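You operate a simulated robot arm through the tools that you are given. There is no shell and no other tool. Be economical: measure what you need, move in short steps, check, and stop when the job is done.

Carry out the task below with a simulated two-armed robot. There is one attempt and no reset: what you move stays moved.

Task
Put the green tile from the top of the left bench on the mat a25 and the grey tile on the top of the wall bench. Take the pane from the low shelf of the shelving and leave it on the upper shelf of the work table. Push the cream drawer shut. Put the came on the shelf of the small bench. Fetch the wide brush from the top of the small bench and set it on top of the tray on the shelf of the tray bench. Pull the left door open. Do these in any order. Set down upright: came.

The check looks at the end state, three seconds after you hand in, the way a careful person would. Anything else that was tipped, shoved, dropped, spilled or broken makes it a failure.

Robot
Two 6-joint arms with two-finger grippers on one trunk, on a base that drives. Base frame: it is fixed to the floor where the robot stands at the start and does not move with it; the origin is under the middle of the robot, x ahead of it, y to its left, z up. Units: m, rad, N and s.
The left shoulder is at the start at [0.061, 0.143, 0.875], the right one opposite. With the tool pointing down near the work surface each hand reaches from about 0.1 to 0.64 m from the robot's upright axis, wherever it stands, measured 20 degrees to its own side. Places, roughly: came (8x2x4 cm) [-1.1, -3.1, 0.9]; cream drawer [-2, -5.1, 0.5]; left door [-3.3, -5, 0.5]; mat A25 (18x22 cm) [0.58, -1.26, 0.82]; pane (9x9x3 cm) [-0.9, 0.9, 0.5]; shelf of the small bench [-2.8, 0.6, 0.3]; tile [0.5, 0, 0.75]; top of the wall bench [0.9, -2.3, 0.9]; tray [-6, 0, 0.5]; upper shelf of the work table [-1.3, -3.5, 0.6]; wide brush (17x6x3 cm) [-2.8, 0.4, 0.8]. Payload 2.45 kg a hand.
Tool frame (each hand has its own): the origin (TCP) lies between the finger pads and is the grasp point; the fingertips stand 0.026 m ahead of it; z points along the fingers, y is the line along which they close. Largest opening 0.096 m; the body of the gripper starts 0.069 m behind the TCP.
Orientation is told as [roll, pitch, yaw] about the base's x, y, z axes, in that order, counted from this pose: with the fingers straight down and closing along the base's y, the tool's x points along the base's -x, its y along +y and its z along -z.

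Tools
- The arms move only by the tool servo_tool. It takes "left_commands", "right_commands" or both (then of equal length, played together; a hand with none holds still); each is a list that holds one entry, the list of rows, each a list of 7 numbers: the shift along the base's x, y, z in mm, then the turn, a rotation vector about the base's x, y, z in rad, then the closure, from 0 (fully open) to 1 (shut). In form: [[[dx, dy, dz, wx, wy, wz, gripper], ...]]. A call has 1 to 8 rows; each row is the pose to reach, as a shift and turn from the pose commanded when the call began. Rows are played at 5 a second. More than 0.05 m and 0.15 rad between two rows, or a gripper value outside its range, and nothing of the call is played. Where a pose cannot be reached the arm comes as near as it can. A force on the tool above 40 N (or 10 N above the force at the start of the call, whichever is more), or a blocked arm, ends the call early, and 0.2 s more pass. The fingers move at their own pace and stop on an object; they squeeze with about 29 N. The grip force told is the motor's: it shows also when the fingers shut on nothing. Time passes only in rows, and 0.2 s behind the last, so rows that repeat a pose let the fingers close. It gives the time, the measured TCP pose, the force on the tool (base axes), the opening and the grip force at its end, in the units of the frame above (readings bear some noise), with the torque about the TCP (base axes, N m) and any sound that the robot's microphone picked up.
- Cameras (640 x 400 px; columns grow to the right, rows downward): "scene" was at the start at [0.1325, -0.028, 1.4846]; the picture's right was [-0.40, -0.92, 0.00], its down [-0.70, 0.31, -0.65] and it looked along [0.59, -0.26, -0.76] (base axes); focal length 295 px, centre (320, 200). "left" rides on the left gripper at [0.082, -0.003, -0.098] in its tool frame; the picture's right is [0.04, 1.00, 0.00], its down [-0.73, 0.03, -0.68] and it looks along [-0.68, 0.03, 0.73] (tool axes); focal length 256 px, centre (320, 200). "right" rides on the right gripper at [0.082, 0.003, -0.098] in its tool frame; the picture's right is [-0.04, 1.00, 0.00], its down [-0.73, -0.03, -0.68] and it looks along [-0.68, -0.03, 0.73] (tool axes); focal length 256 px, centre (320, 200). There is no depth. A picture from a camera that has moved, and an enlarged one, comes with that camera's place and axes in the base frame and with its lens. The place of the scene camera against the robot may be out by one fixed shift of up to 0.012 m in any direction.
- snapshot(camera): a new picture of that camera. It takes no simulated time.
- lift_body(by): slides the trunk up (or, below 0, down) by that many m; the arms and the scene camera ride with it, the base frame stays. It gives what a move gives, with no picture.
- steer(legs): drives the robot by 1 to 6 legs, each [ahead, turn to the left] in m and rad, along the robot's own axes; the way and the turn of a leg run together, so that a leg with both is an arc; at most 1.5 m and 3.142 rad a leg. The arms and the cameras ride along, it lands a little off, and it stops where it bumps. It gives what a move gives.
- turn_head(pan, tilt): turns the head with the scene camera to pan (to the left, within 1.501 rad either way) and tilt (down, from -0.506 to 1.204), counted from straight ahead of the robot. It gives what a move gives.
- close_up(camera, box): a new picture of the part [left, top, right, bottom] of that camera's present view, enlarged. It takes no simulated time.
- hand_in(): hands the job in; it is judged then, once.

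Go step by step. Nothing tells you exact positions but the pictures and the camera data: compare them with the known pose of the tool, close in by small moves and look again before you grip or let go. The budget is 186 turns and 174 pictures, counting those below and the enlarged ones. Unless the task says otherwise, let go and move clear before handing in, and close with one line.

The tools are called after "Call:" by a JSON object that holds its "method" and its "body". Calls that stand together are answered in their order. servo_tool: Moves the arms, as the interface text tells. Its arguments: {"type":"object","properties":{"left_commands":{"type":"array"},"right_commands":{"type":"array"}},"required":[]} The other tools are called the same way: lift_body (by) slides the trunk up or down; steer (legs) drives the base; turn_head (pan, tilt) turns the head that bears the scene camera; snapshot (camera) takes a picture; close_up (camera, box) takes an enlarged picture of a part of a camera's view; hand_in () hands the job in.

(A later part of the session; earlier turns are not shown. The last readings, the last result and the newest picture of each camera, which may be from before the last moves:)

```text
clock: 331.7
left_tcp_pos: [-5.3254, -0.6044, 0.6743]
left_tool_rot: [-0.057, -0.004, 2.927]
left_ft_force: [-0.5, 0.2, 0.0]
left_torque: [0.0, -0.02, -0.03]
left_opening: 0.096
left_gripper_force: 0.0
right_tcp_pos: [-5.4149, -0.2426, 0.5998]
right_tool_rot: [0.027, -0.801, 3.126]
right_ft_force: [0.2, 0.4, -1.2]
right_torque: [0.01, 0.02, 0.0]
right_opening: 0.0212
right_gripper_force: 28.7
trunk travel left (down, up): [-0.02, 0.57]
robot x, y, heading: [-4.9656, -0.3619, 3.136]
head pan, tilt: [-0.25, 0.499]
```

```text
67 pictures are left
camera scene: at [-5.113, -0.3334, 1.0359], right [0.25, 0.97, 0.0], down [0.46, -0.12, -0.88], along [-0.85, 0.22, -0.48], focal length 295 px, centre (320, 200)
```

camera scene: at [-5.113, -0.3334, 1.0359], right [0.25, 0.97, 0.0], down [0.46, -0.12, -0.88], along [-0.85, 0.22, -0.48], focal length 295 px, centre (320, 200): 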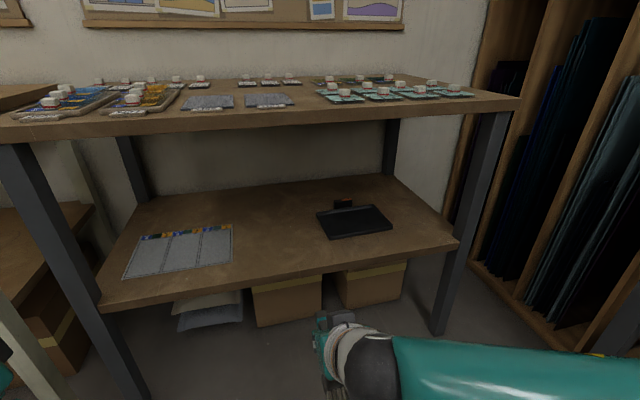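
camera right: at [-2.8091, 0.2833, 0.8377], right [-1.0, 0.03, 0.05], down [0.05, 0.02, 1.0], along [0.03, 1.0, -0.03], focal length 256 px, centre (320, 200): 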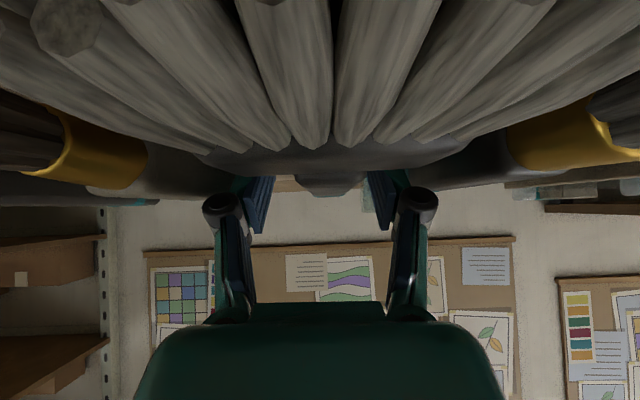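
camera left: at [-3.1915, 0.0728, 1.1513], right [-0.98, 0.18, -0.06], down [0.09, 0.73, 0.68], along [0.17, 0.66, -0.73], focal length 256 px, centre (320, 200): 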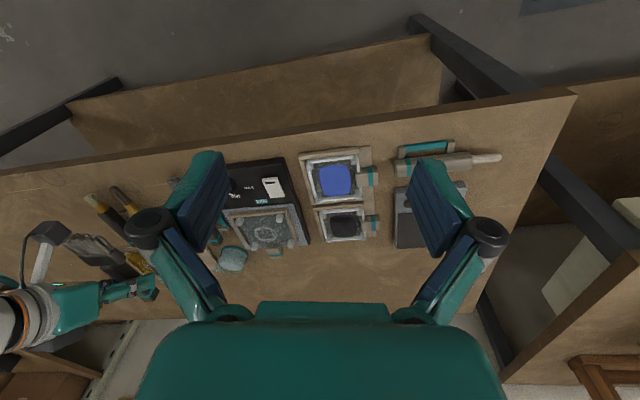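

The tray is centred near (-5.95,0.01,0.455), under a top at ~0.83. I tuck the left hand back and drive closer, shifting north so the right hand lines up.

Call:
{"method": "servo_tool", "body": {"left_commands": [[[30, 0, 0, 0, 0, 0, 0], [60, 0, 0, 0, 0, 0, 0]]]}}

Call:
{"method": "steer", "body": {"legs": [[0, -0.41], [0.42, 0], [0, 0.41]]}}

Call:
{"method": "snapshot", "body": {"camera": "scene"}}

Call:
{"method": "snapshot", "body": {"camera": "right"}}

```text
clock: 332.3
left_tcp_pos: [-5.2655, -0.6045, 0.6742]
left_tool_rot: [-0.055, -0.004, 2.925]
left_ft_force: [0.2, 0.9, -0.4]
left_torque: [-0.01, -0.03, 0.0]
left_opening: 0.0961
left_gripper_force: 0.0
right_tcp_pos: [-5.4155, -0.243, 0.6]
right_tool_rot: [0.025, -0.801, 3.127]
right_ft_force: [0.1, 0.3, -1.1]
right_torque: [-0.01, -0.01, -0.01]
right_opening: 0.0215
right_gripper_force: 29.3
trunk travel left (down, up): [-0.02, 0.57]
robot x, y, heading: [-4.9641, -0.3597, 3.134]
head pan, tilt: [-0.25, 0.499]
```

```text
clock: 336.4
left_tcp_pos: [-5.6855, -0.309, 0.6799]
left_tool_rot: [-0.058, -0.025, 2.498]
left_ft_force: [0.7, 0.0, 0.6]
left_torque: [-0.03, 0.02, -0.01]
left_opening: 0.096
left_gripper_force: 0.1
right_tcp_pos: [-5.7107, 0.0949, 0.5991]
right_tool_rot: [0.036, -0.799, 2.714]
right_ft_force: [0.0, -0.5, -1.0]
right_torque: [-0.02, -0.01, 0.01]
right_opening: 0.0213
right_gripper_force: 29.3
trunk travel left (down, up): [-0.02, 0.57]
robot x, y, heading: [-5.344, -0.1924, 2.742]
head pan, tilt: [-0.25, 0.499]
stopped in leg 2: the robot was blocked; the commanded pose is now the measured one
```

```text
66 pictures are left
camera scene: at [-5.4225, -0.1248, 1.0439], right [0.61, 0.8, -0.02], down [0.34, -0.28, -0.9], along [-0.72, 0.54, -0.44], focal length 295 px, centre (320, 200)
```

scene: 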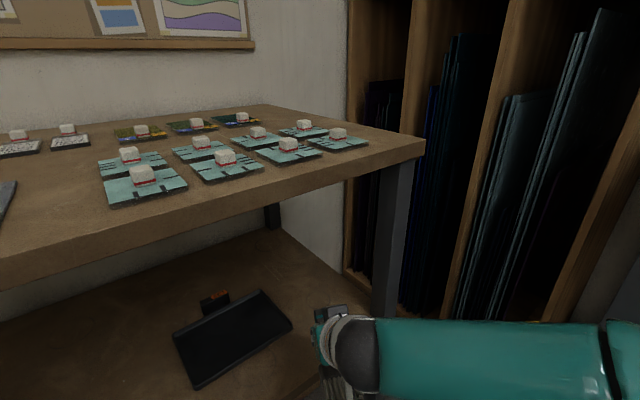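

```text
65 pictures are left
camera right: at [-5.5942, 0.0422, 0.6097], right [-0.42, -0.91, 0.05], down [0.0, 0.06, 1.0], along [-0.91, 0.42, -0.03], focal length 256 px, centre (320, 200)
```

right: 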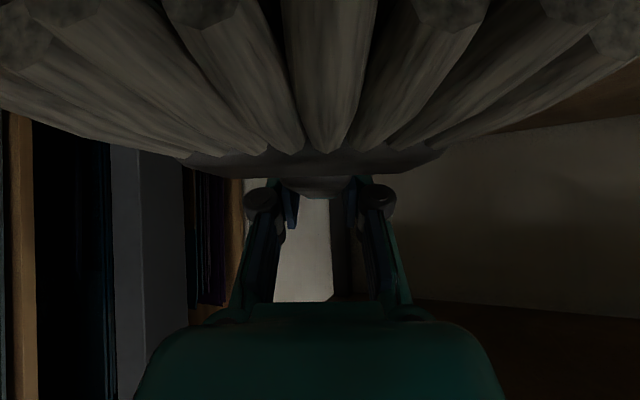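

The robot appears to have bumped (slight tilt). I back off a little at once and check.

Call:
{"method": "steer", "body": {"legs": [[-0.08, 0]]}}

Call:
{"method": "turn_head", "body": {"pan": 0.3, "tilt": 0.6}}

Call:
{"method": "snapshot", "body": {"camera": "scene"}}

```text
clock: 337.4
left_tcp_pos: [-5.6368, -0.3329, 0.6635]
left_tool_rot: [-0.069, 0.024, 2.506]
left_ft_force: [0.6, 0.5, 0.4]
left_torque: [-0.03, 0.01, 0.01]
left_opening: 0.096
left_gripper_force: 0.0
right_tcp_pos: [-5.6511, 0.0665, 0.5873]
right_tool_rot: [0.026, -0.771, 2.72]
right_ft_force: [0.1, 0.2, -1.5]
right_torque: [0.01, 0.03, -0.01]
right_opening: 0.0213
right_gripper_force: 29.4
trunk travel left (down, up): [-0.02, 0.57]
robot x, y, heading: [-5.2676, -0.2256, 2.736]
head pan, tilt: [-0.25, 0.499]
```

```text
clock: 338.4
left_tcp_pos: [-5.6378, -0.3328, 0.6644]
left_tool_rot: [-0.069, 0.021, 2.504]
left_ft_force: [-0.3, 0.0, 0.1]
left_torque: [0.03, 0.0, 0.01]
left_opening: 0.0962
left_gripper_force: 0.1
right_tcp_pos: [-5.6509, 0.0664, 0.5868]
right_tool_rot: [0.026, -0.771, 2.72]
right_ft_force: [0.4, -0.1, -1.4]
right_torque: [0.03, 0.03, 0.01]
right_opening: 0.0213
right_gripper_force: 29.4
trunk travel left (down, up): [-0.02, 0.57]
robot x, y, heading: [-5.2705, -0.2236, 2.736]
head pan, tilt: [0.3, 0.6]
```

```text
64 pictures are left
camera scene: at [-5.4101, -0.1879, 1.0268], right [0.1, 0.99, 0.0], down [0.56, -0.06, -0.82], along [-0.82, 0.09, -0.57], focal length 295 px, centre (320, 200)
```

scene: 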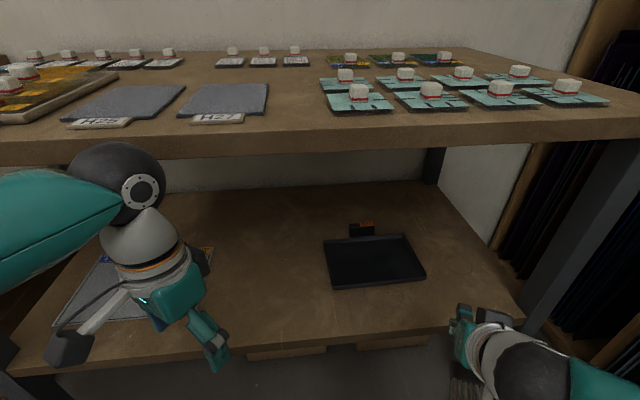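

The robot is level again; probably a base corner touched while angled. I straighten to face the bench squarely and creep forward.

Call:
{"method": "steer", "body": {"legs": [[0, 0.4], [0.1, 0]]}}

Call:
{"method": "turn_head", "body": {"pan": -0.2, "tilt": 0.7}}

Call:
{"method": "snapshot", "body": {"camera": "scene"}}

```text
clock: 340.9
left_tcp_pos: [-5.6664, -0.469, 0.6661]
left_tool_rot: [-0.071, 0.023, 2.905]
left_ft_force: [0.1, -0.4, -0.7]
left_torque: [-0.01, -0.01, 0.02]
left_opening: 0.0962
left_gripper_force: 0.1
right_tcp_pos: [-5.8341, -0.1042, 0.5859]
right_tool_rot: [0.028, -0.77, 3.119]
right_ft_force: [0.2, 0.8, -0.5]
right_torque: [0.0, 0.03, -0.03]
right_opening: 0.0212
right_gripper_force: 28.8
trunk travel left (down, up): [-0.02, 0.57]
robot x, y, heading: [-5.3684, -0.221, 3.142]
head pan, tilt: [0.3, 0.6]
```

```text
clock: 341.8
left_tcp_pos: [-5.6664, -0.4689, 0.665]
left_tool_rot: [-0.072, 0.022, 2.902]
left_ft_force: [0.5, -0.2, 0.1]
left_torque: [-0.02, 0.02, -0.04]
left_opening: 0.096
left_gripper_force: 0.1
right_tcp_pos: [-5.8338, -0.104, 0.5875]
right_tool_rot: [0.026, -0.771, 3.119]
right_ft_force: [-0.3, 0.5, -1.6]
right_torque: [0.0, 0.06, 0.01]
right_opening: 0.0212
right_gripper_force: 28.6
trunk travel left (down, up): [-0.02, 0.57]
robot x, y, heading: [-5.3663, -0.2173, 3.141]
head pan, tilt: [-0.201, 0.7]
```

```text
63 pictures are left
camera scene: at [-5.5105, -0.1994, 1.0182], right [0.2, 0.98, 0.0], down [0.63, -0.13, -0.76], along [-0.75, 0.15, -0.64], focal length 295 px, centre (320, 200)
```

scene: 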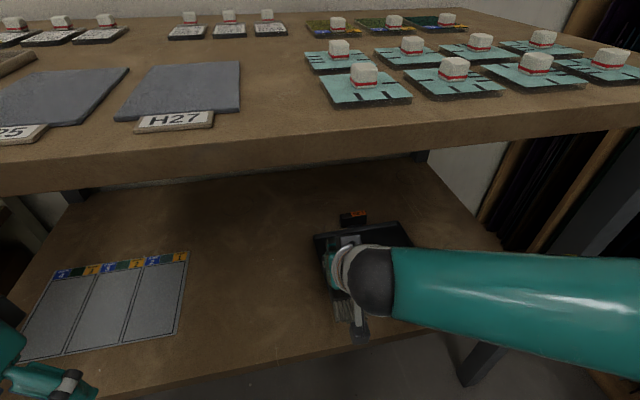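

The tray spans x −6.03…−5.86, y −0.11…0.13. I move the brush over its centre.

Call:
{"method": "servo_tool", "body": {"right_commands": [[[-20, 30, 0, 0, 0.015, 0, 1], [-45, 60, 0, 0, 0.03, 0, 1], [-75, 90, 0, 0, 0.03, 0, 1], [-111, 116, -10, 0, 0.03, 0, 1], [-111, 116, -40, 0, 0.03, 0, 1]]]}}

Call:
{"method": "snapshot", "body": {"camera": "scene"}}

Call:
{"method": "snapshot", "body": {"camera": "left"}}

```text
clock: 343.0
left_tcp_pos: [-5.6662, -0.4677, 0.6653]
left_tool_rot: [-0.071, 0.024, 2.904]
left_ft_force: [-0.9, 0.1, -0.8]
left_torque: [-0.02, 0.02, 0.01]
left_opening: 0.0958
left_gripper_force: 0.1
right_tcp_pos: [-5.9445, 0.0118, 0.5476]
right_tool_rot: [0.028, -0.801, 3.118]
right_ft_force: [-0.2, 0.8, -0.6]
right_torque: [-0.02, 0.01, -0.02]
right_opening: 0.0214
right_gripper_force: 28.9
trunk travel left (down, up): [-0.02, 0.57]
robot x, y, heading: [-5.3688, -0.2205, 3.146]
head pan, tilt: [-0.201, 0.7]
```

```text
62 pictures are left
camera scene: at [-5.5105, -0.1993, 1.0182], right [0.2, 0.98, 0.0], down [0.63, -0.13, -0.76], along [-0.75, 0.15, -0.64], focal length 295 px, centre (320, 200)
```

scene: 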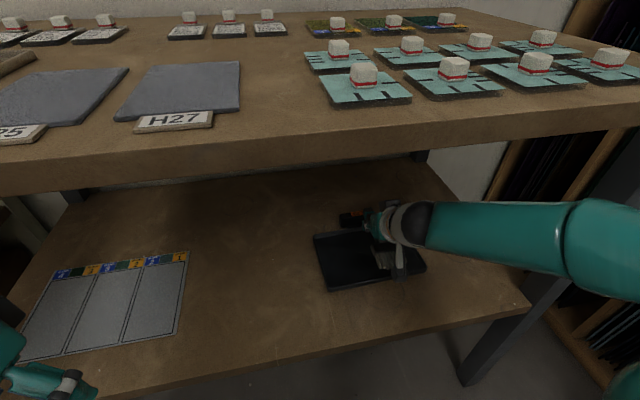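

```text
61 pictures are left
camera left: at [-5.5906, -0.4905, 0.7653], right [-0.19, -0.98, -0.07], down [-0.75, 0.1, 0.66], along [-0.64, 0.18, -0.75], focal length 256 px, centre (320, 200)
```

left: 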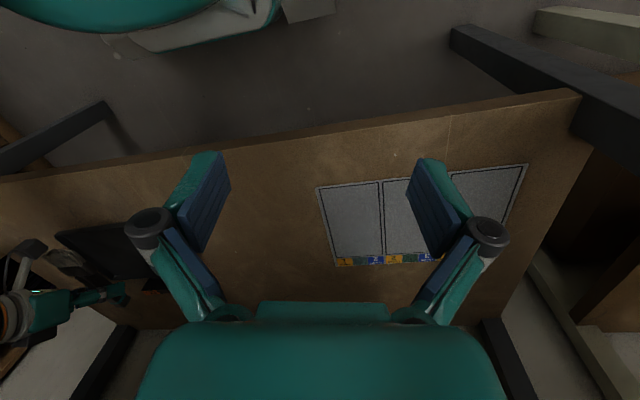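

The brush is centred over the tray. I lower it slowly until contact.

Call:
{"method": "servo_tool", "body": {"right_commands": [[[3, 12, -25, 0, 0, 0, 1], [3, 12, -45, 0, 0, 0, 1], [3, 12, -55, 0, 0, 0, 1], [3, 12, -62, 0, 0, 0, 1], [3, 12, -66, 0, 0, 0, 1], [3, 12, -70, 0, 0, 0, 1], [3, 12, -70, 0, 0, 0, 1]]]}}

Call:
{"method": "close_up", "body": {"camera": "scene", "box": [290, 190, 470, 310]}}

```text
clock: 344.3
left_tcp_pos: [-5.666, -0.4694, 0.6647]
left_tool_rot: [-0.07, 0.022, 2.903]
left_ft_force: [0.3, -0.1, 0.4]
left_torque: [0.01, 0.02, 0.0]
left_opening: 0.0961
left_gripper_force: 0.0
right_tcp_pos: [-5.9452, 0.0235, 0.4909]
right_tool_rot: [0.02, -0.82, 3.124]
right_ft_force: [-1.7, -1.0, 14.6]
right_torque: [0.31, -0.47, 0.02]
right_opening: 0.0215
right_gripper_force: 29.0
trunk travel left (down, up): [-0.02, 0.57]
robot x, y, heading: [-5.3682, -0.217, 3.137]
head pan, tilt: [-0.201, 0.7]
stopped in row 6 (right hand): the force on the tool passed its limit at 44 N (the readings are from after the stop); the commanded pose is now the measured one
```

```text
3.33 times, centred on (380, 250) of scene
camera zoom: at [-5.5094, -0.1998, 1.0183], right [0.2, 0.98, 0.0], down [0.63, -0.13, -0.77], along [-0.75, 0.15, -0.64], focal length 985 px, centre (120, 33)
```

zoom: 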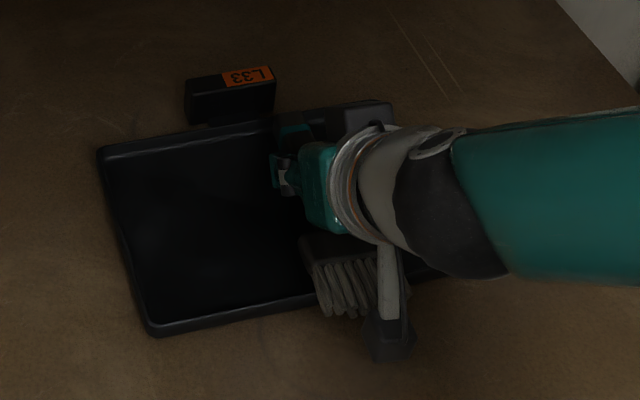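

Contact on the tray. I ease off, open the fingers and withdraw up and back.

Call:
{"method": "servo_tool", "body": {"right_commands": [[[0, 0, 1, 0, 0, 0, 1], [0, 0, 1, 0, 0, 0, 0.7], [0, 0, 1, 0, 0, 0, 0.45], [0, 0, 1, 0, 0, 0, 0.45], [0, 0, 25, 0, 0, 0, 0.45], [5, 0, 60, 0, 0, 0, 0.45], [45, -20, 75, 0, 0, 0, 0.45], [90, -40, 75, 0, 0, 0, 0.45]]]}}

Call:
{"method": "close_up", "body": {"camera": "scene", "box": [290, 190, 470, 310]}}

```text
clock: 346.1
left_tcp_pos: [-5.6654, -0.4695, 0.6647]
left_tool_rot: [-0.07, 0.023, 2.906]
left_ft_force: [0.1, 0.2, -0.2]
left_torque: [0.01, 0.0, 0.01]
left_opening: 0.0959
left_gripper_force: 0.0
right_tcp_pos: [-5.8528, -0.0149, 0.5632]
right_tool_rot: [0.022, -0.813, 3.122]
right_ft_force: [-0.1, -0.7, -0.3]
right_torque: [0.01, 0.03, 0.03]
right_opening: 0.053
right_gripper_force: 0.0
trunk travel left (down, up): [-0.02, 0.57]
robot x, y, heading: [-5.3656, -0.2163, 3.142]
head pan, tilt: [-0.201, 0.7]
```

```text
3.33 times, centred on (380, 250) of scene
camera zoom: at [-5.5107, -0.1992, 1.0182], right [0.2, 0.98, 0.0], down [0.63, -0.13, -0.76], along [-0.75, 0.15, -0.64], focal length 985 px, centre (120, 33)
```

zoom: 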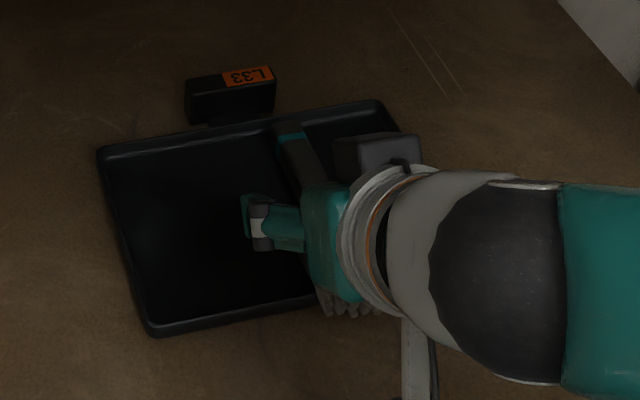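

The brush rests on the tray. I back the robot out and check.

Call:
{"method": "steer", "body": {"legs": [[-0.5, 0]]}}

Call:
{"method": "close_up", "body": {"camera": "scene", "box": [220, 60, 440, 200]}}

```text
clock: 349.1
left_tcp_pos: [-5.1622, -0.4692, 0.6654]
left_tool_rot: [-0.07, 0.023, 2.909]
left_ft_force: [-0.7, 0.2, -0.3]
left_torque: [-0.01, 0.04, 0.0]
left_opening: 0.0961
left_gripper_force: 0.0
right_tcp_pos: [-5.3507, -0.0165, 0.5631]
right_tool_rot: [0.022, -0.814, 3.123]
right_ft_force: [-0.1, 0.3, -0.1]
right_torque: [-0.01, 0.01, 0.03]
right_opening: 0.053
right_gripper_force: 0.0
trunk travel left (down, up): [-0.02, 0.57]
robot x, y, heading: [-4.8681, -0.2178, -3.138]
head pan, tilt: [-0.201, 0.7]
```

```text
2.86 times, centred on (330, 130) of scene
camera zoom: at [-5.0079, -0.1999, 1.0182], right [0.2, 0.98, 0.0], down [0.63, -0.13, -0.76], along [-0.75, 0.15, -0.64], focal length 844 px, centre (291, 400)
```

zoom: 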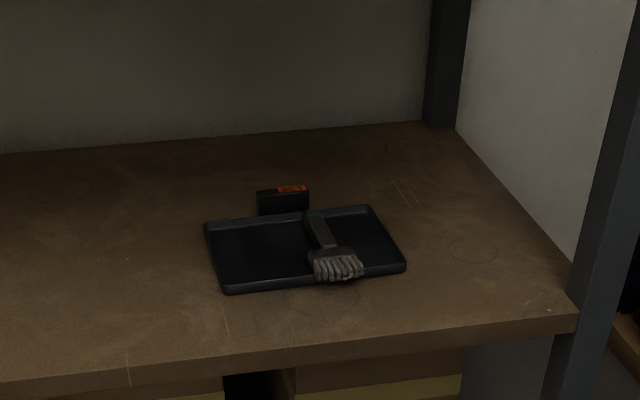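

The brush lies on the tray. Next the pane: I turn around and drive east to the shelving near (-0.9,0.9).

Call:
{"method": "steer", "body": {"legs": [[0, -0.8], [0, -0.7]]}}

Call:
{"method": "steer", "body": {"legs": [[0, -0.8]]}}

Call:
{"method": "steer", "body": {"legs": [[0, -0.85]]}}

Call:
{"method": "steer", "body": {"legs": [[1.3, 0], [1.3, 0], [1.1, 0]]}}

Call:
{"method": "turn_head", "body": {"pan": 1.0, "tilt": 0.4}}

Call:
{"method": "snapshot", "body": {"camera": "scene"}}

```text
clock: 353.2
left_tcp_pos: [-5.2033, -0.0241, 0.6666]
left_tool_rot: [-0.07, 0.024, 1.685]
left_ft_force: [0.1, 0.5, -0.2]
left_torque: [0.0, 0.01, 0.0]
left_opening: 0.0965
left_gripper_force: 0.0
right_tcp_pos: [-4.843, 0.309, 0.5627]
right_tool_rot: [0.02, -0.815, 1.901]
right_ft_force: [0.5, -1.2, 0.9]
right_torque: [0.01, 0.0, 0.01]
right_opening: 0.0525
right_gripper_force: 0.1
trunk travel left (down, up): [-0.02, 0.57]
robot x, y, heading: [-4.8944, -0.2317, 1.914]
head pan, tilt: [-0.201, 0.7]
stopped in leg 2: the robot was blocked; the commanded pose is now the measured one
```

```text
clock: 356.2
left_tcp_pos: [-4.9627, 0.1313, 0.668]
left_tool_rot: [-0.069, 0.024, 0.884]
left_ft_force: [0.1, 0.4, -1.1]
left_torque: [-0.01, -0.01, 0.03]
left_opening: 0.0959
left_gripper_force: 0.0
right_tcp_pos: [-4.4722, 0.1029, 0.5632]
right_tool_rot: [0.021, -0.813, 1.101]
right_ft_force: [0.0, 0.0, 0.0]
right_torque: [-0.03, -0.07, -0.01]
right_opening: 0.0528
right_gripper_force: 0.1
trunk travel left (down, up): [-0.02, 0.57]
robot x, y, heading: [-4.9183, -0.2243, 1.109]
head pan, tilt: [-0.201, 0.7]
stopped in leg 1: the robot was blocked; the commanded pose is now the measured one
```

```text
clock: 358.5
left_tcp_pos: [-4.733, 0.085, 0.6683]
left_tool_rot: [-0.069, 0.021, 0.216]
left_ft_force: [0.0, -0.8, 0.1]
left_torque: [-0.01, 0.02, 0.01]
left_opening: 0.0959
left_gripper_force: 0.0
right_tcp_pos: [-4.3641, -0.2364, 0.5646]
right_tool_rot: [0.019, -0.812, 0.436]
right_ft_force: [0.1, -0.2, -0.2]
right_torque: [-0.01, 0.01, -0.02]
right_opening: 0.0527
right_gripper_force: 0.0
trunk travel left (down, up): [-0.02, 0.57]
robot x, y, heading: [-4.9228, -0.2078, 0.447]
head pan, tilt: [-0.201, 0.7]
stopped in leg 1: the robot was blocked; the commanded pose is now the measured one
```

```text
clock: 362.9
left_tcp_pos: [-4.0039, 0.4291, 0.6743]
left_tool_rot: [-0.058, 0.018, 0.239]
left_ft_force: [-1.5, 2.3, -0.6]
left_torque: [-0.15, 0.0, 0.01]
left_opening: 0.096
left_gripper_force: 0.0
right_tcp_pos: [-3.6279, 0.1143, 0.5529]
right_tool_rot: [0.046, -0.797, 0.44]
right_ft_force: [1.9, 2.6, -1.5]
right_torque: [-0.08, -0.02, -0.05]
right_opening: 0.0529
right_gripper_force: 0.1
trunk travel left (down, up): [-0.02, 0.57]
robot x, y, heading: [-4.204, 0.1439, 0.557]
head pan, tilt: [-0.201, 0.7]
stopped in leg 1: the robot was blocked; the commanded pose is now the measured one
```

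```text
clock: 364.2
left_tcp_pos: [-4.0064, 0.4332, 0.6718]
left_tool_rot: [-0.053, 0.026, 0.258]
left_ft_force: [0.1, 0.7, 0.3]
left_torque: [0.0, -0.02, -0.01]
left_opening: 0.096
left_gripper_force: 0.1
right_tcp_pos: [-3.6258, 0.1251, 0.551]
right_tool_rot: [0.051, -0.794, 0.458]
right_ft_force: [0.1, 0.4, -0.2]
right_torque: [-0.01, 0.02, 0.01]
right_opening: 0.0527
right_gripper_force: 0.1
trunk travel left (down, up): [-0.02, 0.57]
robot x, y, heading: [-4.1999, 0.1443, 0.561]
head pan, tilt: [1.0, 0.4]
```

```text
57 pictures are left
camera scene: at [-4.1398, 0.2441, 1.0494], right [1.0, -0.01, -0.01], down [-0.01, -0.36, -0.93], along [0.01, 0.93, -0.36], focal length 295 px, centre (320, 200)
```

scene: 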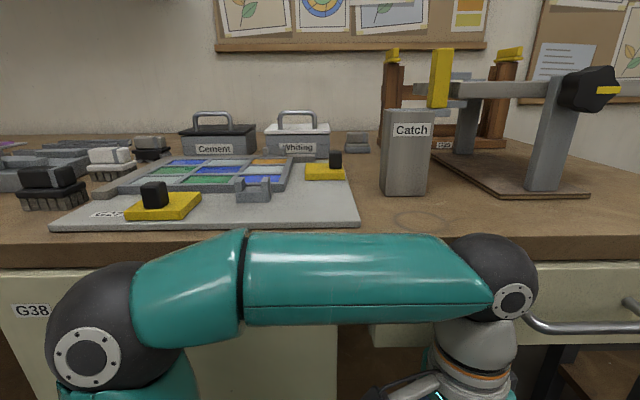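

The turns fell short, so the drive went askew and bumped the north bench; the items on it still stand. I back straight off and correct my heading, one step at a time.

Call:
{"method": "steer", "body": {"legs": [[-0.5, 0]]}}

Call:
{"method": "snapshot", "body": {"camera": "scene"}}

```text
clock: 367.2
left_tcp_pos: [-4.4379, 0.1796, 0.6655]
left_tool_rot: [-0.082, 0.02, 0.265]
left_ft_force: [-0.1, 0.0, -0.3]
left_torque: [-0.01, 0.02, 0.02]
left_opening: 0.0958
left_gripper_force: 0.2
right_tcp_pos: [-4.0564, -0.1306, 0.5549]
right_tool_rot: [0.016, -0.791, 0.486]
right_ft_force: [0.0, 0.8, 0.6]
right_torque: [0.02, 0.03, 0.0]
right_opening: 0.0528
right_gripper_force: 0.0
trunk travel left (down, up): [-0.02, 0.57]
robot x, y, heading: [-4.6277, -0.1223, 0.566]
head pan, tilt: [1.0, 0.4]
```

```text
56 pictures are left
camera scene: at [-4.5759, 0.0051, 1.0451], right [1.0, -0.01, 0.0], down [0.0, -0.39, -0.92], along [0.01, 0.92, -0.39], focal length 295 px, centre (320, 200)
```

scene: 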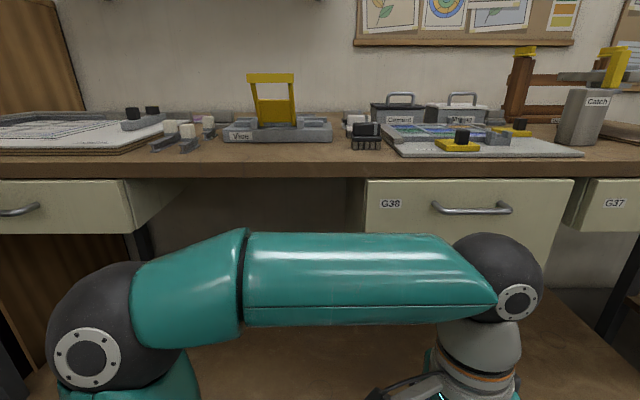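

The bench is undisturbed. I turn to face east.

Call:
{"method": "steer", "body": {"legs": [[0, -0.6]]}}

```text
clock: 369.0
left_tcp_pos: [-4.3302, 0.0783, 0.6671]
left_tool_rot: [-0.084, 0.019, -0.155]
left_ft_force: [-0.6, -0.8, -1.0]
left_torque: [0.03, 0.01, 0.01]
left_opening: 0.0961
left_gripper_force: 0.0
right_tcp_pos: [-4.1073, -0.3602, 0.5556]
right_tool_rot: [0.013, -0.792, 0.069]
right_ft_force: [0.5, 0.4, -0.4]
right_torque: [-0.03, -0.02, -0.01]
right_opening: 0.0529
right_gripper_force: 0.1
trunk travel left (down, up): [-0.02, 0.57]
robot x, y, heading: [-4.625, -0.1106, 0.154]
head pan, tilt: [1.0, 0.4]
stopped in leg 1: the robot was blocked; the commanded pose is now the measured one
```

Call:
{"method": "steer", "body": {"legs": [[0, -0.22]]}}

Call:
{"method": "lift_body", "body": {"by": 0.25}}

```text
clock: 370.2
left_tcp_pos: [-4.2949, 0.0069, 0.6675]
left_tool_rot: [-0.081, 0.02, -0.376]
left_ft_force: [0.2, -0.7, 0.0]
left_torque: [-0.03, -0.03, 0.01]
left_opening: 0.096
left_gripper_force: 0.0
right_tcp_pos: [-4.1746, -0.4692, 0.5555]
right_tool_rot: [0.013, -0.79, -0.153]
right_ft_force: [-0.2, 0.0, -0.5]
right_torque: [0.0, 0.02, -0.01]
right_opening: 0.0528
right_gripper_force: 0.1
trunk travel left (down, up): [-0.02, 0.57]
robot x, y, heading: [-4.6282, -0.1048, -0.067]
head pan, tilt: [1.0, 0.4]
```

```text
clock: 372.8
left_tcp_pos: [-4.2957, 0.0071, 0.9183]
left_tool_rot: [-0.082, 0.021, -0.378]
left_ft_force: [0.1, -0.9, 0.1]
left_torque: [0.01, 0.01, -0.02]
left_opening: 0.096
left_gripper_force: 0.0
right_tcp_pos: [-4.1738, -0.4693, 0.8063]
right_tool_rot: [0.013, -0.792, -0.153]
right_ft_force: [0.7, 0.0, -1.4]
right_torque: [-0.01, -0.01, -0.03]
right_opening: 0.0528
right_gripper_force: 0.0
trunk travel left (down, up): [-0.27, 0.32]
robot x, y, heading: [-4.6288, -0.104, -0.069]
head pan, tilt: [1.0, 0.4]
```

I tuck the right hand in so it clears the tables, then drive east.

Call:
{"method": "servo_tool", "body": {"right_commands": [[[-10, 40, 20, 0, 0, 0, 0], [-20, 80, 40, 0, 0, 0, 0], [-30, 120, 60, 0, 0, 0, 0], [-40, 160, 80, 0, 0, 0, 0], [-40, 190, 100, 0, 0, 0, 0]]]}}

Call:
{"method": "steer", "body": {"legs": [[1.3, 0], [1.3, 0]]}}

Call:
{"method": "turn_head", "body": {"pan": 0.5, "tilt": 0.5}}

Call:
{"method": "snapshot", "body": {"camera": "scene"}}

```text
clock: 374.0
left_tcp_pos: [-4.2949, 0.0079, 0.9173]
left_tool_rot: [-0.082, 0.021, -0.376]
left_ft_force: [-0.4, -1.5, -1.2]
left_torque: [0.0, -0.02, -0.02]
left_opening: 0.0959
left_gripper_force: 0.1
right_tcp_pos: [-4.2142, -0.279, 0.9078]
right_tool_rot: [0.015, -0.791, -0.155]
right_ft_force: [0.8, 0.3, 0.5]
right_torque: [0.02, -0.01, -0.04]
right_opening: 0.0954
right_gripper_force: 0.1
trunk travel left (down, up): [-0.27, 0.32]
robot x, y, heading: [-4.6285, -0.106, -0.067]
head pan, tilt: [1.0, 0.4]
```

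```text
clock: 386.9
left_tcp_pos: [-1.698, -0.173, 0.9182]
left_tool_rot: [-0.082, 0.022, -0.38]
left_ft_force: [-0.1, 0.7, -0.3]
left_torque: [0.01, 0.0, 0.0]
left_opening: 0.0959
left_gripper_force: 0.0
right_tcp_pos: [-1.6162, -0.4616, 0.9074]
right_tool_rot: [0.015, -0.791, -0.158]
right_ft_force: [-0.9, -0.2, 0.7]
right_torque: [-0.01, 0.01, -0.01]
right_opening: 0.0962
right_gripper_force: 0.2
trunk travel left (down, up): [-0.27, 0.32]
robot x, y, heading: [-2.0306, -0.2872, -0.068]
head pan, tilt: [1.0, 0.4]
```

```text
clock: 387.8
left_tcp_pos: [-1.6977, -0.1732, 0.9187]
left_tool_rot: [-0.081, 0.021, -0.381]
left_ft_force: [0.0, -0.5, -0.4]
left_torque: [-0.01, -0.01, -0.02]
left_opening: 0.096
left_gripper_force: 0.0
right_tcp_pos: [-1.6169, -0.4603, 0.9067]
right_tool_rot: [0.013, -0.791, -0.157]
right_ft_force: [-0.3, -0.8, 0.4]
right_torque: [0.01, 0.01, -0.03]
right_opening: 0.0959
right_gripper_force: 0.0
trunk travel left (down, up): [-0.27, 0.32]
robot x, y, heading: [-2.0339, -0.2879, -0.072]
head pan, tilt: [0.499, 0.499]
```

```text
55 pictures are left
camera scene: at [-1.8871, -0.2485, 1.2859], right [0.42, -0.91, 0.0], down [-0.44, -0.2, -0.88], along [0.8, 0.37, -0.48], focal length 295 px, centre (320, 200)
```

scene: 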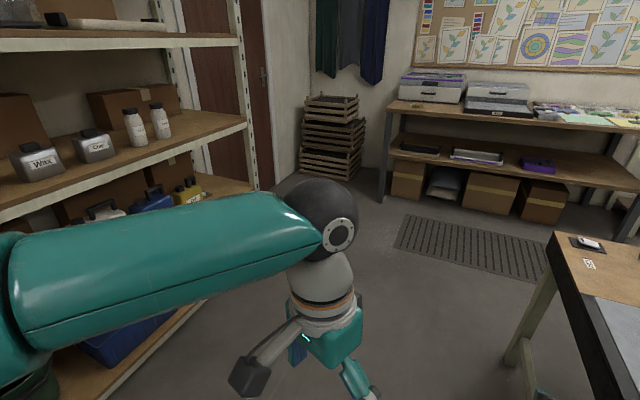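

The shelving's front is at y≈0.63, its right end near x≈-0.8. I drive on and turn to face it.

Call:
{"method": "steer", "body": {"legs": [[1.0, 0], [0, 0.8]]}}

Call:
{"method": "steer", "body": {"legs": [[0, 0.8]]}}

Call:
{"method": "turn_head", "body": {"pan": 0.0, "tilt": 0.5}}

Call:
{"method": "snapshot", "body": {"camera": "scene"}}

```text
clock: 395.4
left_tcp_pos: [-0.889, -0.0338, 0.9173]
left_tool_rot: [-0.082, 0.02, 0.424]
left_ft_force: [-0.1, 0.7, 0.6]
left_torque: [-0.03, 0.05, -0.02]
left_opening: 0.096
left_gripper_force: 0.1
right_tcp_pos: [-0.6243, -0.1739, 0.9081]
right_tool_rot: [0.012, -0.789, 0.647]
right_ft_force: [0.3, 0.6, -0.1]
right_torque: [-0.01, -0.01, -0.03]
right_opening: 0.0961
right_gripper_force: 0.1
trunk travel left (down, up): [-0.27, 0.32]
robot x, y, heading: [-1.0256, -0.3652, 0.735]
head pan, tilt: [0.499, 0.499]
```

```text
clock: 398.2
left_tcp_pos: [-1.1703, -0.0438, 0.9179]
left_tool_rot: [-0.083, 0.02, 1.228]
left_ft_force: [-1.5, -2.0, 1.2]
left_torque: [0.06, -0.05, 0.01]
left_opening: 0.0962
left_gripper_force: 0.1
right_tcp_pos: [-0.8854, 0.0478, 0.9088]
right_tool_rot: [0.015, -0.791, 1.452]
right_ft_force: [-0.7, -0.2, 0.8]
right_torque: [-0.05, -0.06, -0.04]
right_opening: 0.0961
right_gripper_force: 0.1
trunk travel left (down, up): [-0.27, 0.32]
robot x, y, heading: [-1.0315, -0.3725, 1.474]
head pan, tilt: [0.499, 0.499]
```

```text
clock: 399.1
left_tcp_pos: [-1.1693, -0.0438, 0.9187]
left_tool_rot: [-0.083, 0.022, 1.226]
left_ft_force: [0.4, 0.5, -0.6]
left_torque: [0.02, -0.03, 0.0]
left_opening: 0.096
left_gripper_force: 0.0
right_tcp_pos: [-0.8848, 0.0481, 0.9088]
right_tool_rot: [0.014, -0.792, 1.45]
right_ft_force: [0.1, 0.0, 0.1]
right_torque: [0.02, -0.01, 0.02]
right_opening: 0.0962
right_gripper_force: 0.0
trunk travel left (down, up): [-0.27, 0.32]
robot x, y, heading: [-1.033, -0.3763, 1.468]
head pan, tilt: [0.0, 0.499]
```

```text
54 pictures are left
camera scene: at [-1.0152, -0.2188, 1.2859], right [0.99, -0.1, 0.0], down [-0.05, -0.48, -0.88], along [0.09, 0.87, -0.48], focal length 295 px, centre (320, 200)
```

scene: 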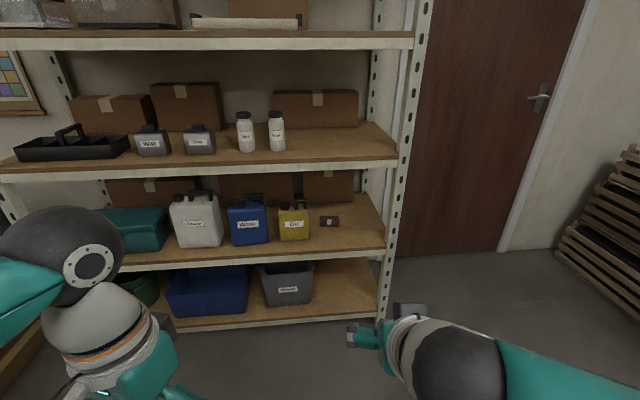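

A small flat item stands right of the yellow can on the z≈0.5 shelf. I zoom.

Call:
{"method": "close_up", "body": {"camera": "scene", "box": [260, 180, 400, 270]}}

Call:
{"method": "snapshot", "body": {"camera": "right"}}

```text
4.44 times, centred on (330, 225) of scene
camera zoom: at [-1.0152, -0.2188, 1.2859], right [0.99, -0.1, 0.0], down [-0.05, -0.48, -0.88], along [0.09, 0.87, -0.48], focal length 1313 px, centre (276, 89)
```

zoom: 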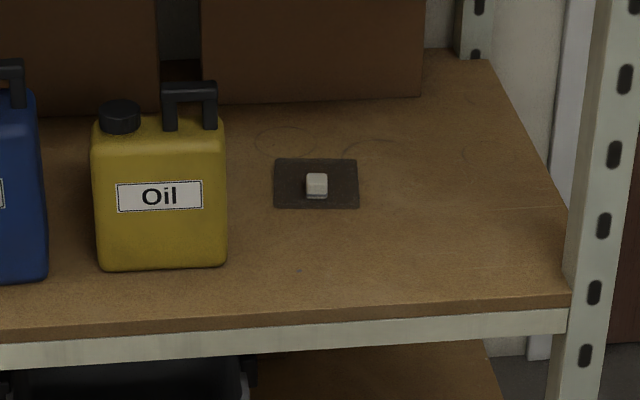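

```text
52 pictures are left
camera right: at [-0.9025, -0.0786, 0.9194], right [-0.99, 0.14, 0.04], down [0.04, 0.03, 1.0], along [0.14, 0.99, -0.03], focal length 256 px, centre (320, 200)
```

right: 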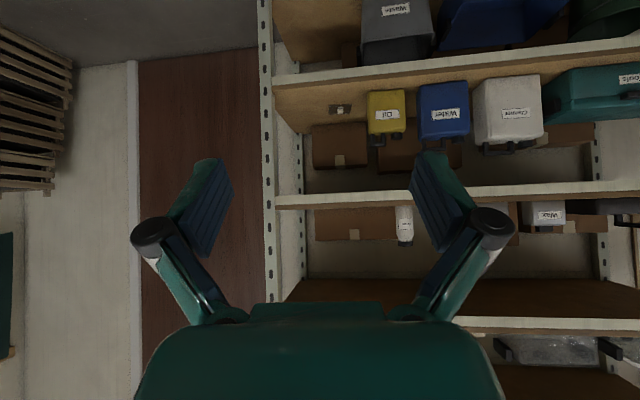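

The item is a dark 9 cm pane with a white knob at (-0.85,0.963,0.513), with the shelf above at ~0.84. I square up, tuck the left hand, and lower the trunk before driving in.

Call:
{"method": "servo_tool", "body": {"left_commands": [[[0, -35, 0, 0, 0, 0, 0], [0, -70, 0, 0, 0, 0, 0]]], "right_commands": [[[0, 0, 0, 0, 0, 0, 0.3], [0, 0, 0, 0, 0, 0, 0.4]]]}}

Call:
{"method": "lift_body", "body": {"by": -0.25}}

Call:
{"method": "steer", "body": {"legs": [[0, 0.1], [0.55, 0]]}}

Call:
{"method": "snapshot", "body": {"camera": "right"}}

Call:
{"method": "snapshot", "body": {"camera": "scene"}}

```text
clock: 399.7
left_tcp_pos: [-1.169, -0.1147, 0.9187]
left_tool_rot: [-0.082, 0.019, 1.228]
left_ft_force: [0.4, 0.0, -0.6]
left_torque: [0.01, -0.01, -0.01]
left_opening: 0.096
left_gripper_force: 0.1
right_tcp_pos: [-0.8856, 0.0486, 0.9079]
right_tool_rot: [0.013, -0.79, 1.452]
right_ft_force: [0.7, -0.9, 0.7]
right_torque: [0.0, -0.01, -0.02]
right_opening: 0.0577
right_gripper_force: 0.0
trunk travel left (down, up): [-0.27, 0.32]
robot x, y, heading: [-1.0317, -0.3684, 1.474]
head pan, tilt: [0.0, 0.499]
```

```text
clock: 402.3
left_tcp_pos: [-1.1692, -0.1138, 0.6681]
left_tool_rot: [-0.082, 0.021, 1.228]
left_ft_force: [0.3, 0.4, -0.3]
left_torque: [0.01, -0.01, 0.01]
left_opening: 0.0961
left_gripper_force: 0.0
right_tcp_pos: [-0.8855, 0.0482, 0.659]
right_tool_rot: [0.014, -0.789, 1.452]
right_ft_force: [0.3, -0.6, 0.4]
right_torque: [-0.01, 0.0, 0.0]
right_opening: 0.0574
right_gripper_force: 0.1
trunk travel left (down, up): [-0.02, 0.57]
robot x, y, heading: [-1.031, -0.3759, 1.468]
head pan, tilt: [0.0, 0.499]
```

```text
clock: 403.1
left_tcp_pos: [-1.1709, -0.1146, 0.6685]
left_tool_rot: [-0.083, 0.023, 1.231]
left_ft_force: [-0.4, 0.4, 0.5]
left_torque: [0.03, 0.01, 0.0]
left_opening: 0.0961
left_gripper_force: 0.1
right_tcp_pos: [-0.8877, 0.0483, 0.6597]
right_tool_rot: [0.014, -0.792, 1.458]
right_ft_force: [0.1, 0.3, -0.2]
right_torque: [0.02, -0.03, 0.0]
right_opening: 0.0573
right_gripper_force: 0.0
trunk travel left (down, up): [-0.02, 0.57]
robot x, y, heading: [-1.0344, -0.3694, 1.471]
head pan, tilt: [0.0, 0.499]
stopped in leg 1: the robot was blocked; the commanded pose is now the measured one
```

```text
51 pictures are left
camera right: at [-0.9045, -0.0783, 0.6704], right [-0.99, 0.13, 0.04], down [0.04, 0.03, 1.0], along [0.13, 0.99, -0.03], focal length 256 px, centre (320, 200)
```

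right: 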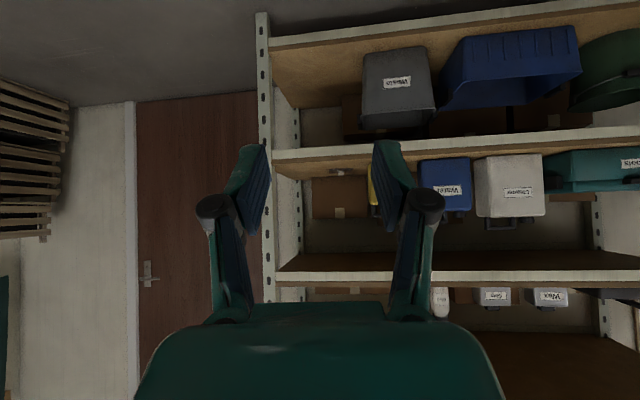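

```text
50 pictures are left
camera scene: at [-1.0159, -0.2192, 1.0359], right [1.0, -0.1, 0.0], down [-0.05, -0.48, -0.88], along [0.09, 0.87, -0.48], focal length 295 px, centre (320, 200)
```

scene: 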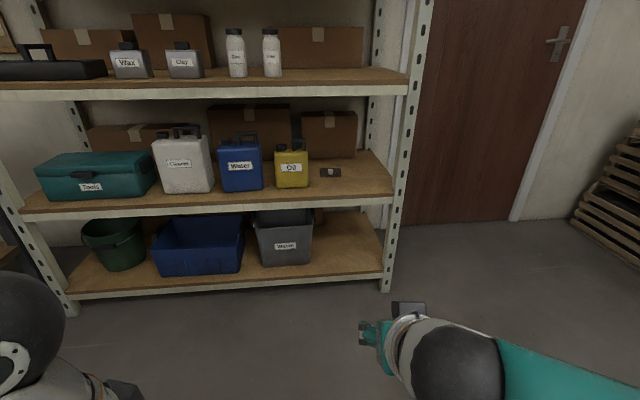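

Call:
{"method": "steer", "body": {"legs": [[0, 0.09], [0.6, 0]]}}

```text
clock: 403.8
left_tcp_pos: [-1.1735, -0.1164, 0.6712]
left_tool_rot: [-0.084, 0.02, 1.236]
left_ft_force: [-0.6, 0.3, 0.0]
left_torque: [0.0, 0.01, -0.04]
left_opening: 0.0961
left_gripper_force: 0.0
right_tcp_pos: [-0.8901, 0.0485, 0.6615]
right_tool_rot: [0.015, -0.794, 1.464]
right_ft_force: [0.4, 0.4, -0.2]
right_torque: [0.01, 0.04, 0.0]
right_opening: 0.0577
right_gripper_force: 0.1
trunk travel left (down, up): [-0.02, 0.57]
robot x, y, heading: [-1.0356, -0.373, 1.469]
head pan, tilt: [0.0, 0.499]
stopped in leg 1: the robot was blocked; the commanded pose is now the measured one
```

The base's rear probably touches the table behind. I move forward first, then straighten.

Call:
{"method": "steer", "body": {"legs": [[0.3, 0], [0, 0.1]]}}

Call:
{"method": "steer", "body": {"legs": [[0.3, 0]]}}

Call:
{"method": "snapshot", "body": {"camera": "scene"}}

Call:
{"method": "snapshot", "body": {"camera": "right"}}

```text
clock: 406.4
left_tcp_pos: [-1.1694, 0.1628, 0.6703]
left_tool_rot: [-0.082, 0.02, 1.336]
left_ft_force: [-1.4, 0.5, -0.1]
left_torque: [0.03, 0.02, -0.02]
left_opening: 0.0959
left_gripper_force: 0.1
right_tcp_pos: [-0.9044, 0.3549, 0.6606]
right_tool_rot: [0.014, -0.793, 1.561]
right_ft_force: [0.8, 0.1, -0.8]
right_torque: [0.03, 0.02, 0.01]
right_opening: 0.0578
right_gripper_force: 0.1
trunk travel left (down, up): [-0.02, 0.57]
robot x, y, heading: [-1.0012, -0.0775, 1.571]
head pan, tilt: [0.0, 0.499]
```

```text
clock: 408.5
left_tcp_pos: [-1.1687, 0.4608, 0.6703]
left_tool_rot: [-0.084, 0.022, 1.336]
left_ft_force: [-0.2, -0.6, 0.2]
left_torque: [0.03, 0.03, -0.01]
left_opening: 0.0962
left_gripper_force: 0.0
right_tcp_pos: [-0.9042, 0.6528, 0.6605]
right_tool_rot: [0.013, -0.794, 1.558]
right_ft_force: [0.4, 0.3, 0.5]
right_torque: [0.0, 0.02, 0.03]
right_opening: 0.0579
right_gripper_force: 0.1
trunk travel left (down, up): [-0.02, 0.57]
robot x, y, heading: [-0.9975, 0.2194, 1.571]
head pan, tilt: [0.0, 0.499]
```

```text
49 pictures are left
camera scene: at [-0.9999, 0.3735, 1.036], right [1.0, 0.0, 0.0], down [0.0, -0.48, -0.88], along [0.0, 0.88, -0.48], focal length 295 px, centre (320, 200)
```

scene: 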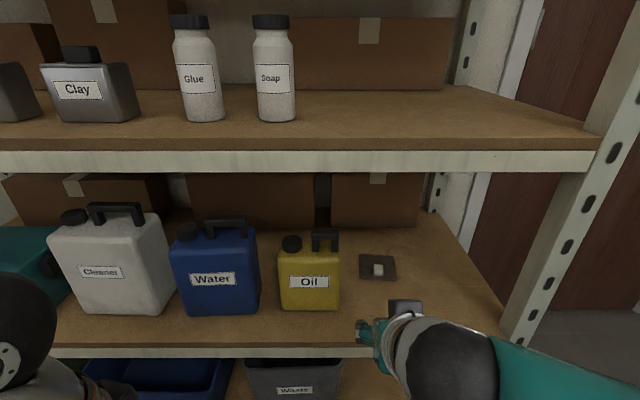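

```text
48 pictures are left
camera right: at [-0.9068, 0.5254, 0.6719], right [-1.0, 0.03, 0.04], down [0.04, 0.03, 1.0], along [0.03, 1.0, -0.03], focal length 256 px, centre (320, 200)
```

right: 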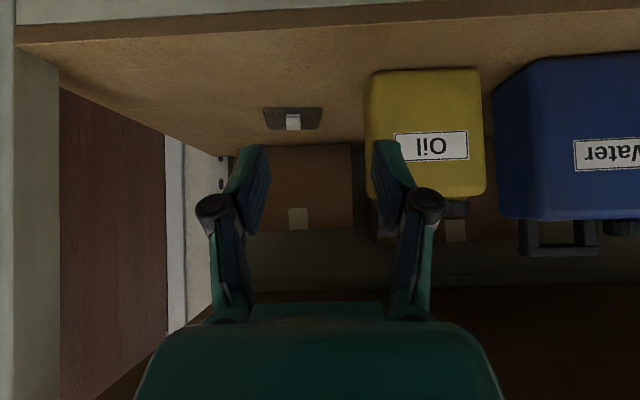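

Refined knob estimate (-0.856,0.94,0.526). I drive 0.12 m closer and bring the hand in front of it.

Call:
{"method": "steer", "body": {"legs": [[0.12, 0]]}}

Call:
{"method": "servo_tool", "body": {"right_commands": [[[15, 20, -15, 0, 0, 0, 0.4], [30, 40, -30, 0, 0, 0, 0.4], [48, 60, -45, 0, 0, 0, 0.4], [48, 90, -60, 0, 0, 0, 0.4]]]}}

Call:
{"method": "snapshot", "body": {"camera": "right"}}

Call:
{"method": "close_up", "body": {"camera": "scene", "box": [280, 220, 480, 370]}}

```text
clock: 409.7
left_tcp_pos: [-1.1687, 0.5827, 0.6711]
left_tool_rot: [-0.083, 0.019, 1.338]
left_ft_force: [0.7, -0.6, 0.1]
left_torque: [0.04, -0.01, 0.03]
left_opening: 0.0958
left_gripper_force: 0.0
right_tcp_pos: [-0.9034, 0.7735, 0.662]
right_tool_rot: [0.014, -0.791, 1.562]
right_ft_force: [0.5, -0.2, 0.0]
right_torque: [0.0, -0.03, 0.02]
right_opening: 0.0574
right_gripper_force: 0.0
trunk travel left (down, up): [-0.02, 0.57]
robot x, y, heading: [-0.9972, 0.339, 1.571]
head pan, tilt: [0.0, 0.499]
```

```text
clock: 410.7
left_tcp_pos: [-1.1683, 0.583, 0.6713]
left_tool_rot: [-0.084, 0.022, 1.337]
left_ft_force: [-0.2, -0.6, 0.4]
left_torque: [0.0, -0.01, -0.01]
left_opening: 0.096
left_gripper_force: 0.0
right_tcp_pos: [-0.8541, 0.8635, 0.6021]
right_tool_rot: [0.016, -0.793, 1.56]
right_ft_force: [-0.1, -0.3, 0.1]
right_torque: [-0.05, 0.01, 0.01]
right_opening: 0.0577
right_gripper_force: 0.1
trunk travel left (down, up): [-0.02, 0.57]
robot x, y, heading: [-1.0028, 0.3409, 1.57]
head pan, tilt: [0.0, 0.499]
```

```text
47 pictures are left
camera right: at [-0.8578, 0.7365, 0.6125], right [-1.0, 0.03, 0.04], down [0.04, 0.03, 1.0], along [0.03, 1.0, -0.03], focal length 256 px, centre (320, 200)
```

right: 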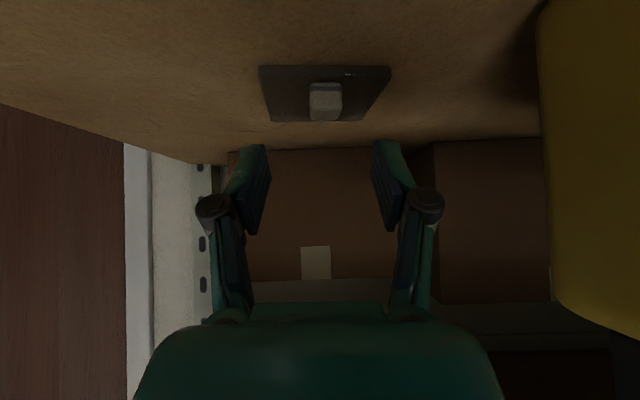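

```text
2.67 times, centred on (380, 295) of scene
camera zoom: at [-0.9997, 0.4939, 1.036], right [1.0, 0.0, 0.0], down [0.0, -0.48, -0.88], along [0.0, 0.88, -0.48], focal length 788 px, centre (160, -53)
```

zoom: 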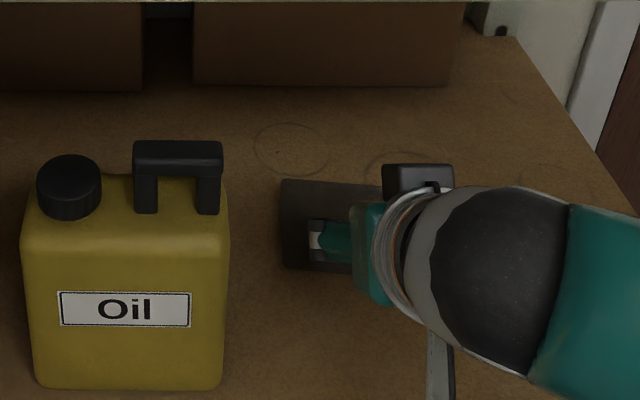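

Plate spans y≈0.92–1.01 at z≈0.51; knob centre ≈(-0.857,0.95). I go forward above it, then descend gently to touch the plate.

Call:
{"method": "servo_tool", "body": {"right_commands": [[[-1, 35, -10, 0, 0, 0, 0.4], [-3, 76, -25, 0, 0, 0, 0.4], [-3, 76, -45, 0, 0, 0, 0.4], [-3, 76, -55, 0, 0, 0, 0.4], [-3, 76, -60, 0, 0, 0, 0.4], [-3, 76, -64, 0, 0, 0, 0.4], [-3, 76, -64, 0, 0, 0, 0.4]]]}}

Call:
{"method": "snapshot", "body": {"camera": "right"}}

```text
clock: 412.1
left_tcp_pos: [-1.1679, 0.58, 0.6726]
left_tool_rot: [-0.085, 0.02, 1.338]
left_ft_force: [0.3, 0.2, 0.2]
left_torque: [0.05, -0.01, 0.0]
left_opening: 0.096
left_gripper_force: 0.1
right_tcp_pos: [-0.8571, 0.944, 0.5531]
right_tool_rot: [0.016, -0.822, 1.56]
right_ft_force: [0.7, 0.9, 20.1]
right_torque: [0.34, -0.66, -0.06]
right_opening: 0.0348
right_gripper_force: 11.3
trunk travel left (down, up): [-0.02, 0.57]
robot x, y, heading: [-1.0028, 0.3429, 1.568]
head pan, tilt: [0.0, 0.499]
stopped in row 6 (right hand): the force on the tool passed its limit at 44 N (the readings are from after the stop); the commanded pose is now the measured one
```

```text
45 pictures are left
camera right: at [-0.8602, 0.8155, 0.5602], right [-1.0, 0.03, 0.04], down [0.04, 0.0, 1.0], along [0.03, 1.0, 0.0], focal length 256 px, centre (320, 200)
```

right: 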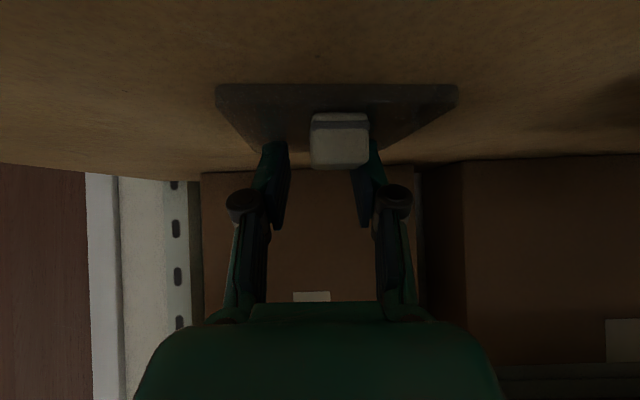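

The plate's top is at z≈0.526 and the knob lies nearer, at about (-0.865,0.925). I rise, shift and re-approach.

Call:
{"method": "servo_tool", "body": {"right_commands": [[[0, 0, 20, 0, 0, 0, 0.4], [0, 0, 25, 0, -0.0, 0, 0.4], [-4, -15, 25, -0.015, 0, 0, 0.4], [-8, -29, 25, -0.03, 0, 0, 0.4], [-8, -29, 25, -0.03, 0, 0, 0.4]]]}}

Call:
{"method": "snapshot", "body": {"camera": "right"}}

```text
clock: 413.3
left_tcp_pos: [-1.1672, 0.5821, 0.6717]
left_tool_rot: [-0.084, 0.022, 1.337]
left_ft_force: [0.2, -0.8, -0.3]
left_torque: [-0.04, 0.0, -0.02]
left_opening: 0.096
left_gripper_force: 0.1
right_tcp_pos: [-0.8661, 0.9132, 0.5726]
right_tool_rot: [0.016, -0.78, 1.558]
right_ft_force: [-0.4, 0.0, 0.5]
right_torque: [0.03, -0.03, 0.03]
right_opening: 0.0578
right_gripper_force: 0.0
trunk travel left (down, up): [-0.02, 0.57]
robot x, y, heading: [-0.9977, 0.3403, 1.567]
head pan, tilt: [0.0, 0.499]
```

```text
44 pictures are left
camera right: at [-0.869, 0.7856, 0.5847], right [-1.0, 0.03, 0.04], down [0.04, 0.04, 1.0], along [0.03, 1.0, -0.05], focal length 256 px, centre (320, 200)
```

right: 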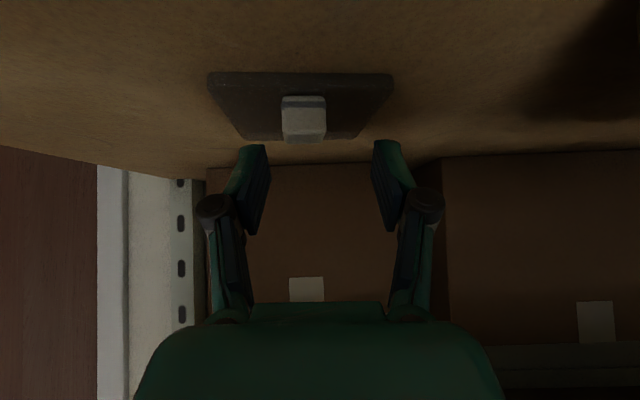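

The knob is at (-0.860,0.924). I centre on it, descend to just above the plate, and close.

Call:
{"method": "servo_tool", "body": {"right_commands": [[[5, 1, 0, 0, 0, 0, 0.4], [5, 1, -8, 0, 0, 0, 0.4], [5, 1, -14, 0, 0, 0, 0.4], [5, 1, -17, 0, 0, 0, 0.4], [5, 1, -17, 0, 0, 0, 1], [5, 1, -17, 0, 0, 0, 1], [5, 1, -17, 0, 0, 0, 1]]]}}

Call:
{"method": "snapshot", "body": {"camera": "right"}}

```text
clock: 414.9
left_tcp_pos: [-1.169, 0.5816, 0.6735]
left_tool_rot: [-0.082, 0.023, 1.336]
left_ft_force: [0.0, -0.9, 0.4]
left_torque: [0.0, 0.04, 0.02]
left_opening: 0.0964
left_gripper_force: 0.0
right_tcp_pos: [-0.8599, 0.9145, 0.5558]
right_tool_rot: [0.016, -0.78, 1.561]
right_ft_force: [0.1, 0.1, 1.5]
right_torque: [0.0, -0.02, -0.01]
right_opening: 0.0213
right_gripper_force: 29.0
trunk travel left (down, up): [-0.02, 0.57]
robot x, y, heading: [-0.9992, 0.3385, 1.565]
head pan, tilt: [0.0, 0.499]
```

```text
43 pictures are left
camera right: at [-0.8636, 0.787, 0.5679], right [-1.0, 0.03, 0.04], down [0.04, 0.04, 1.0], along [0.03, 1.0, -0.05], focal length 256 px, centre (320, 200)
```

right: 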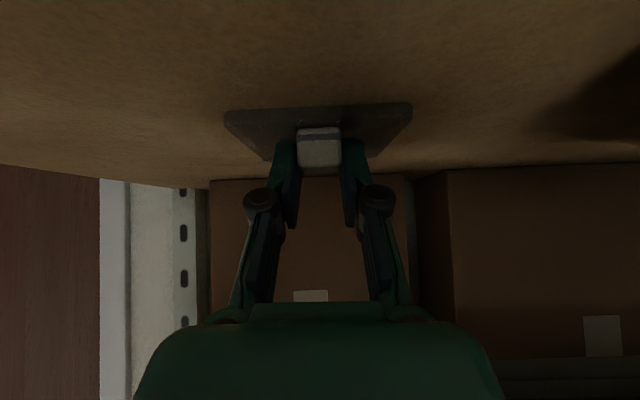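

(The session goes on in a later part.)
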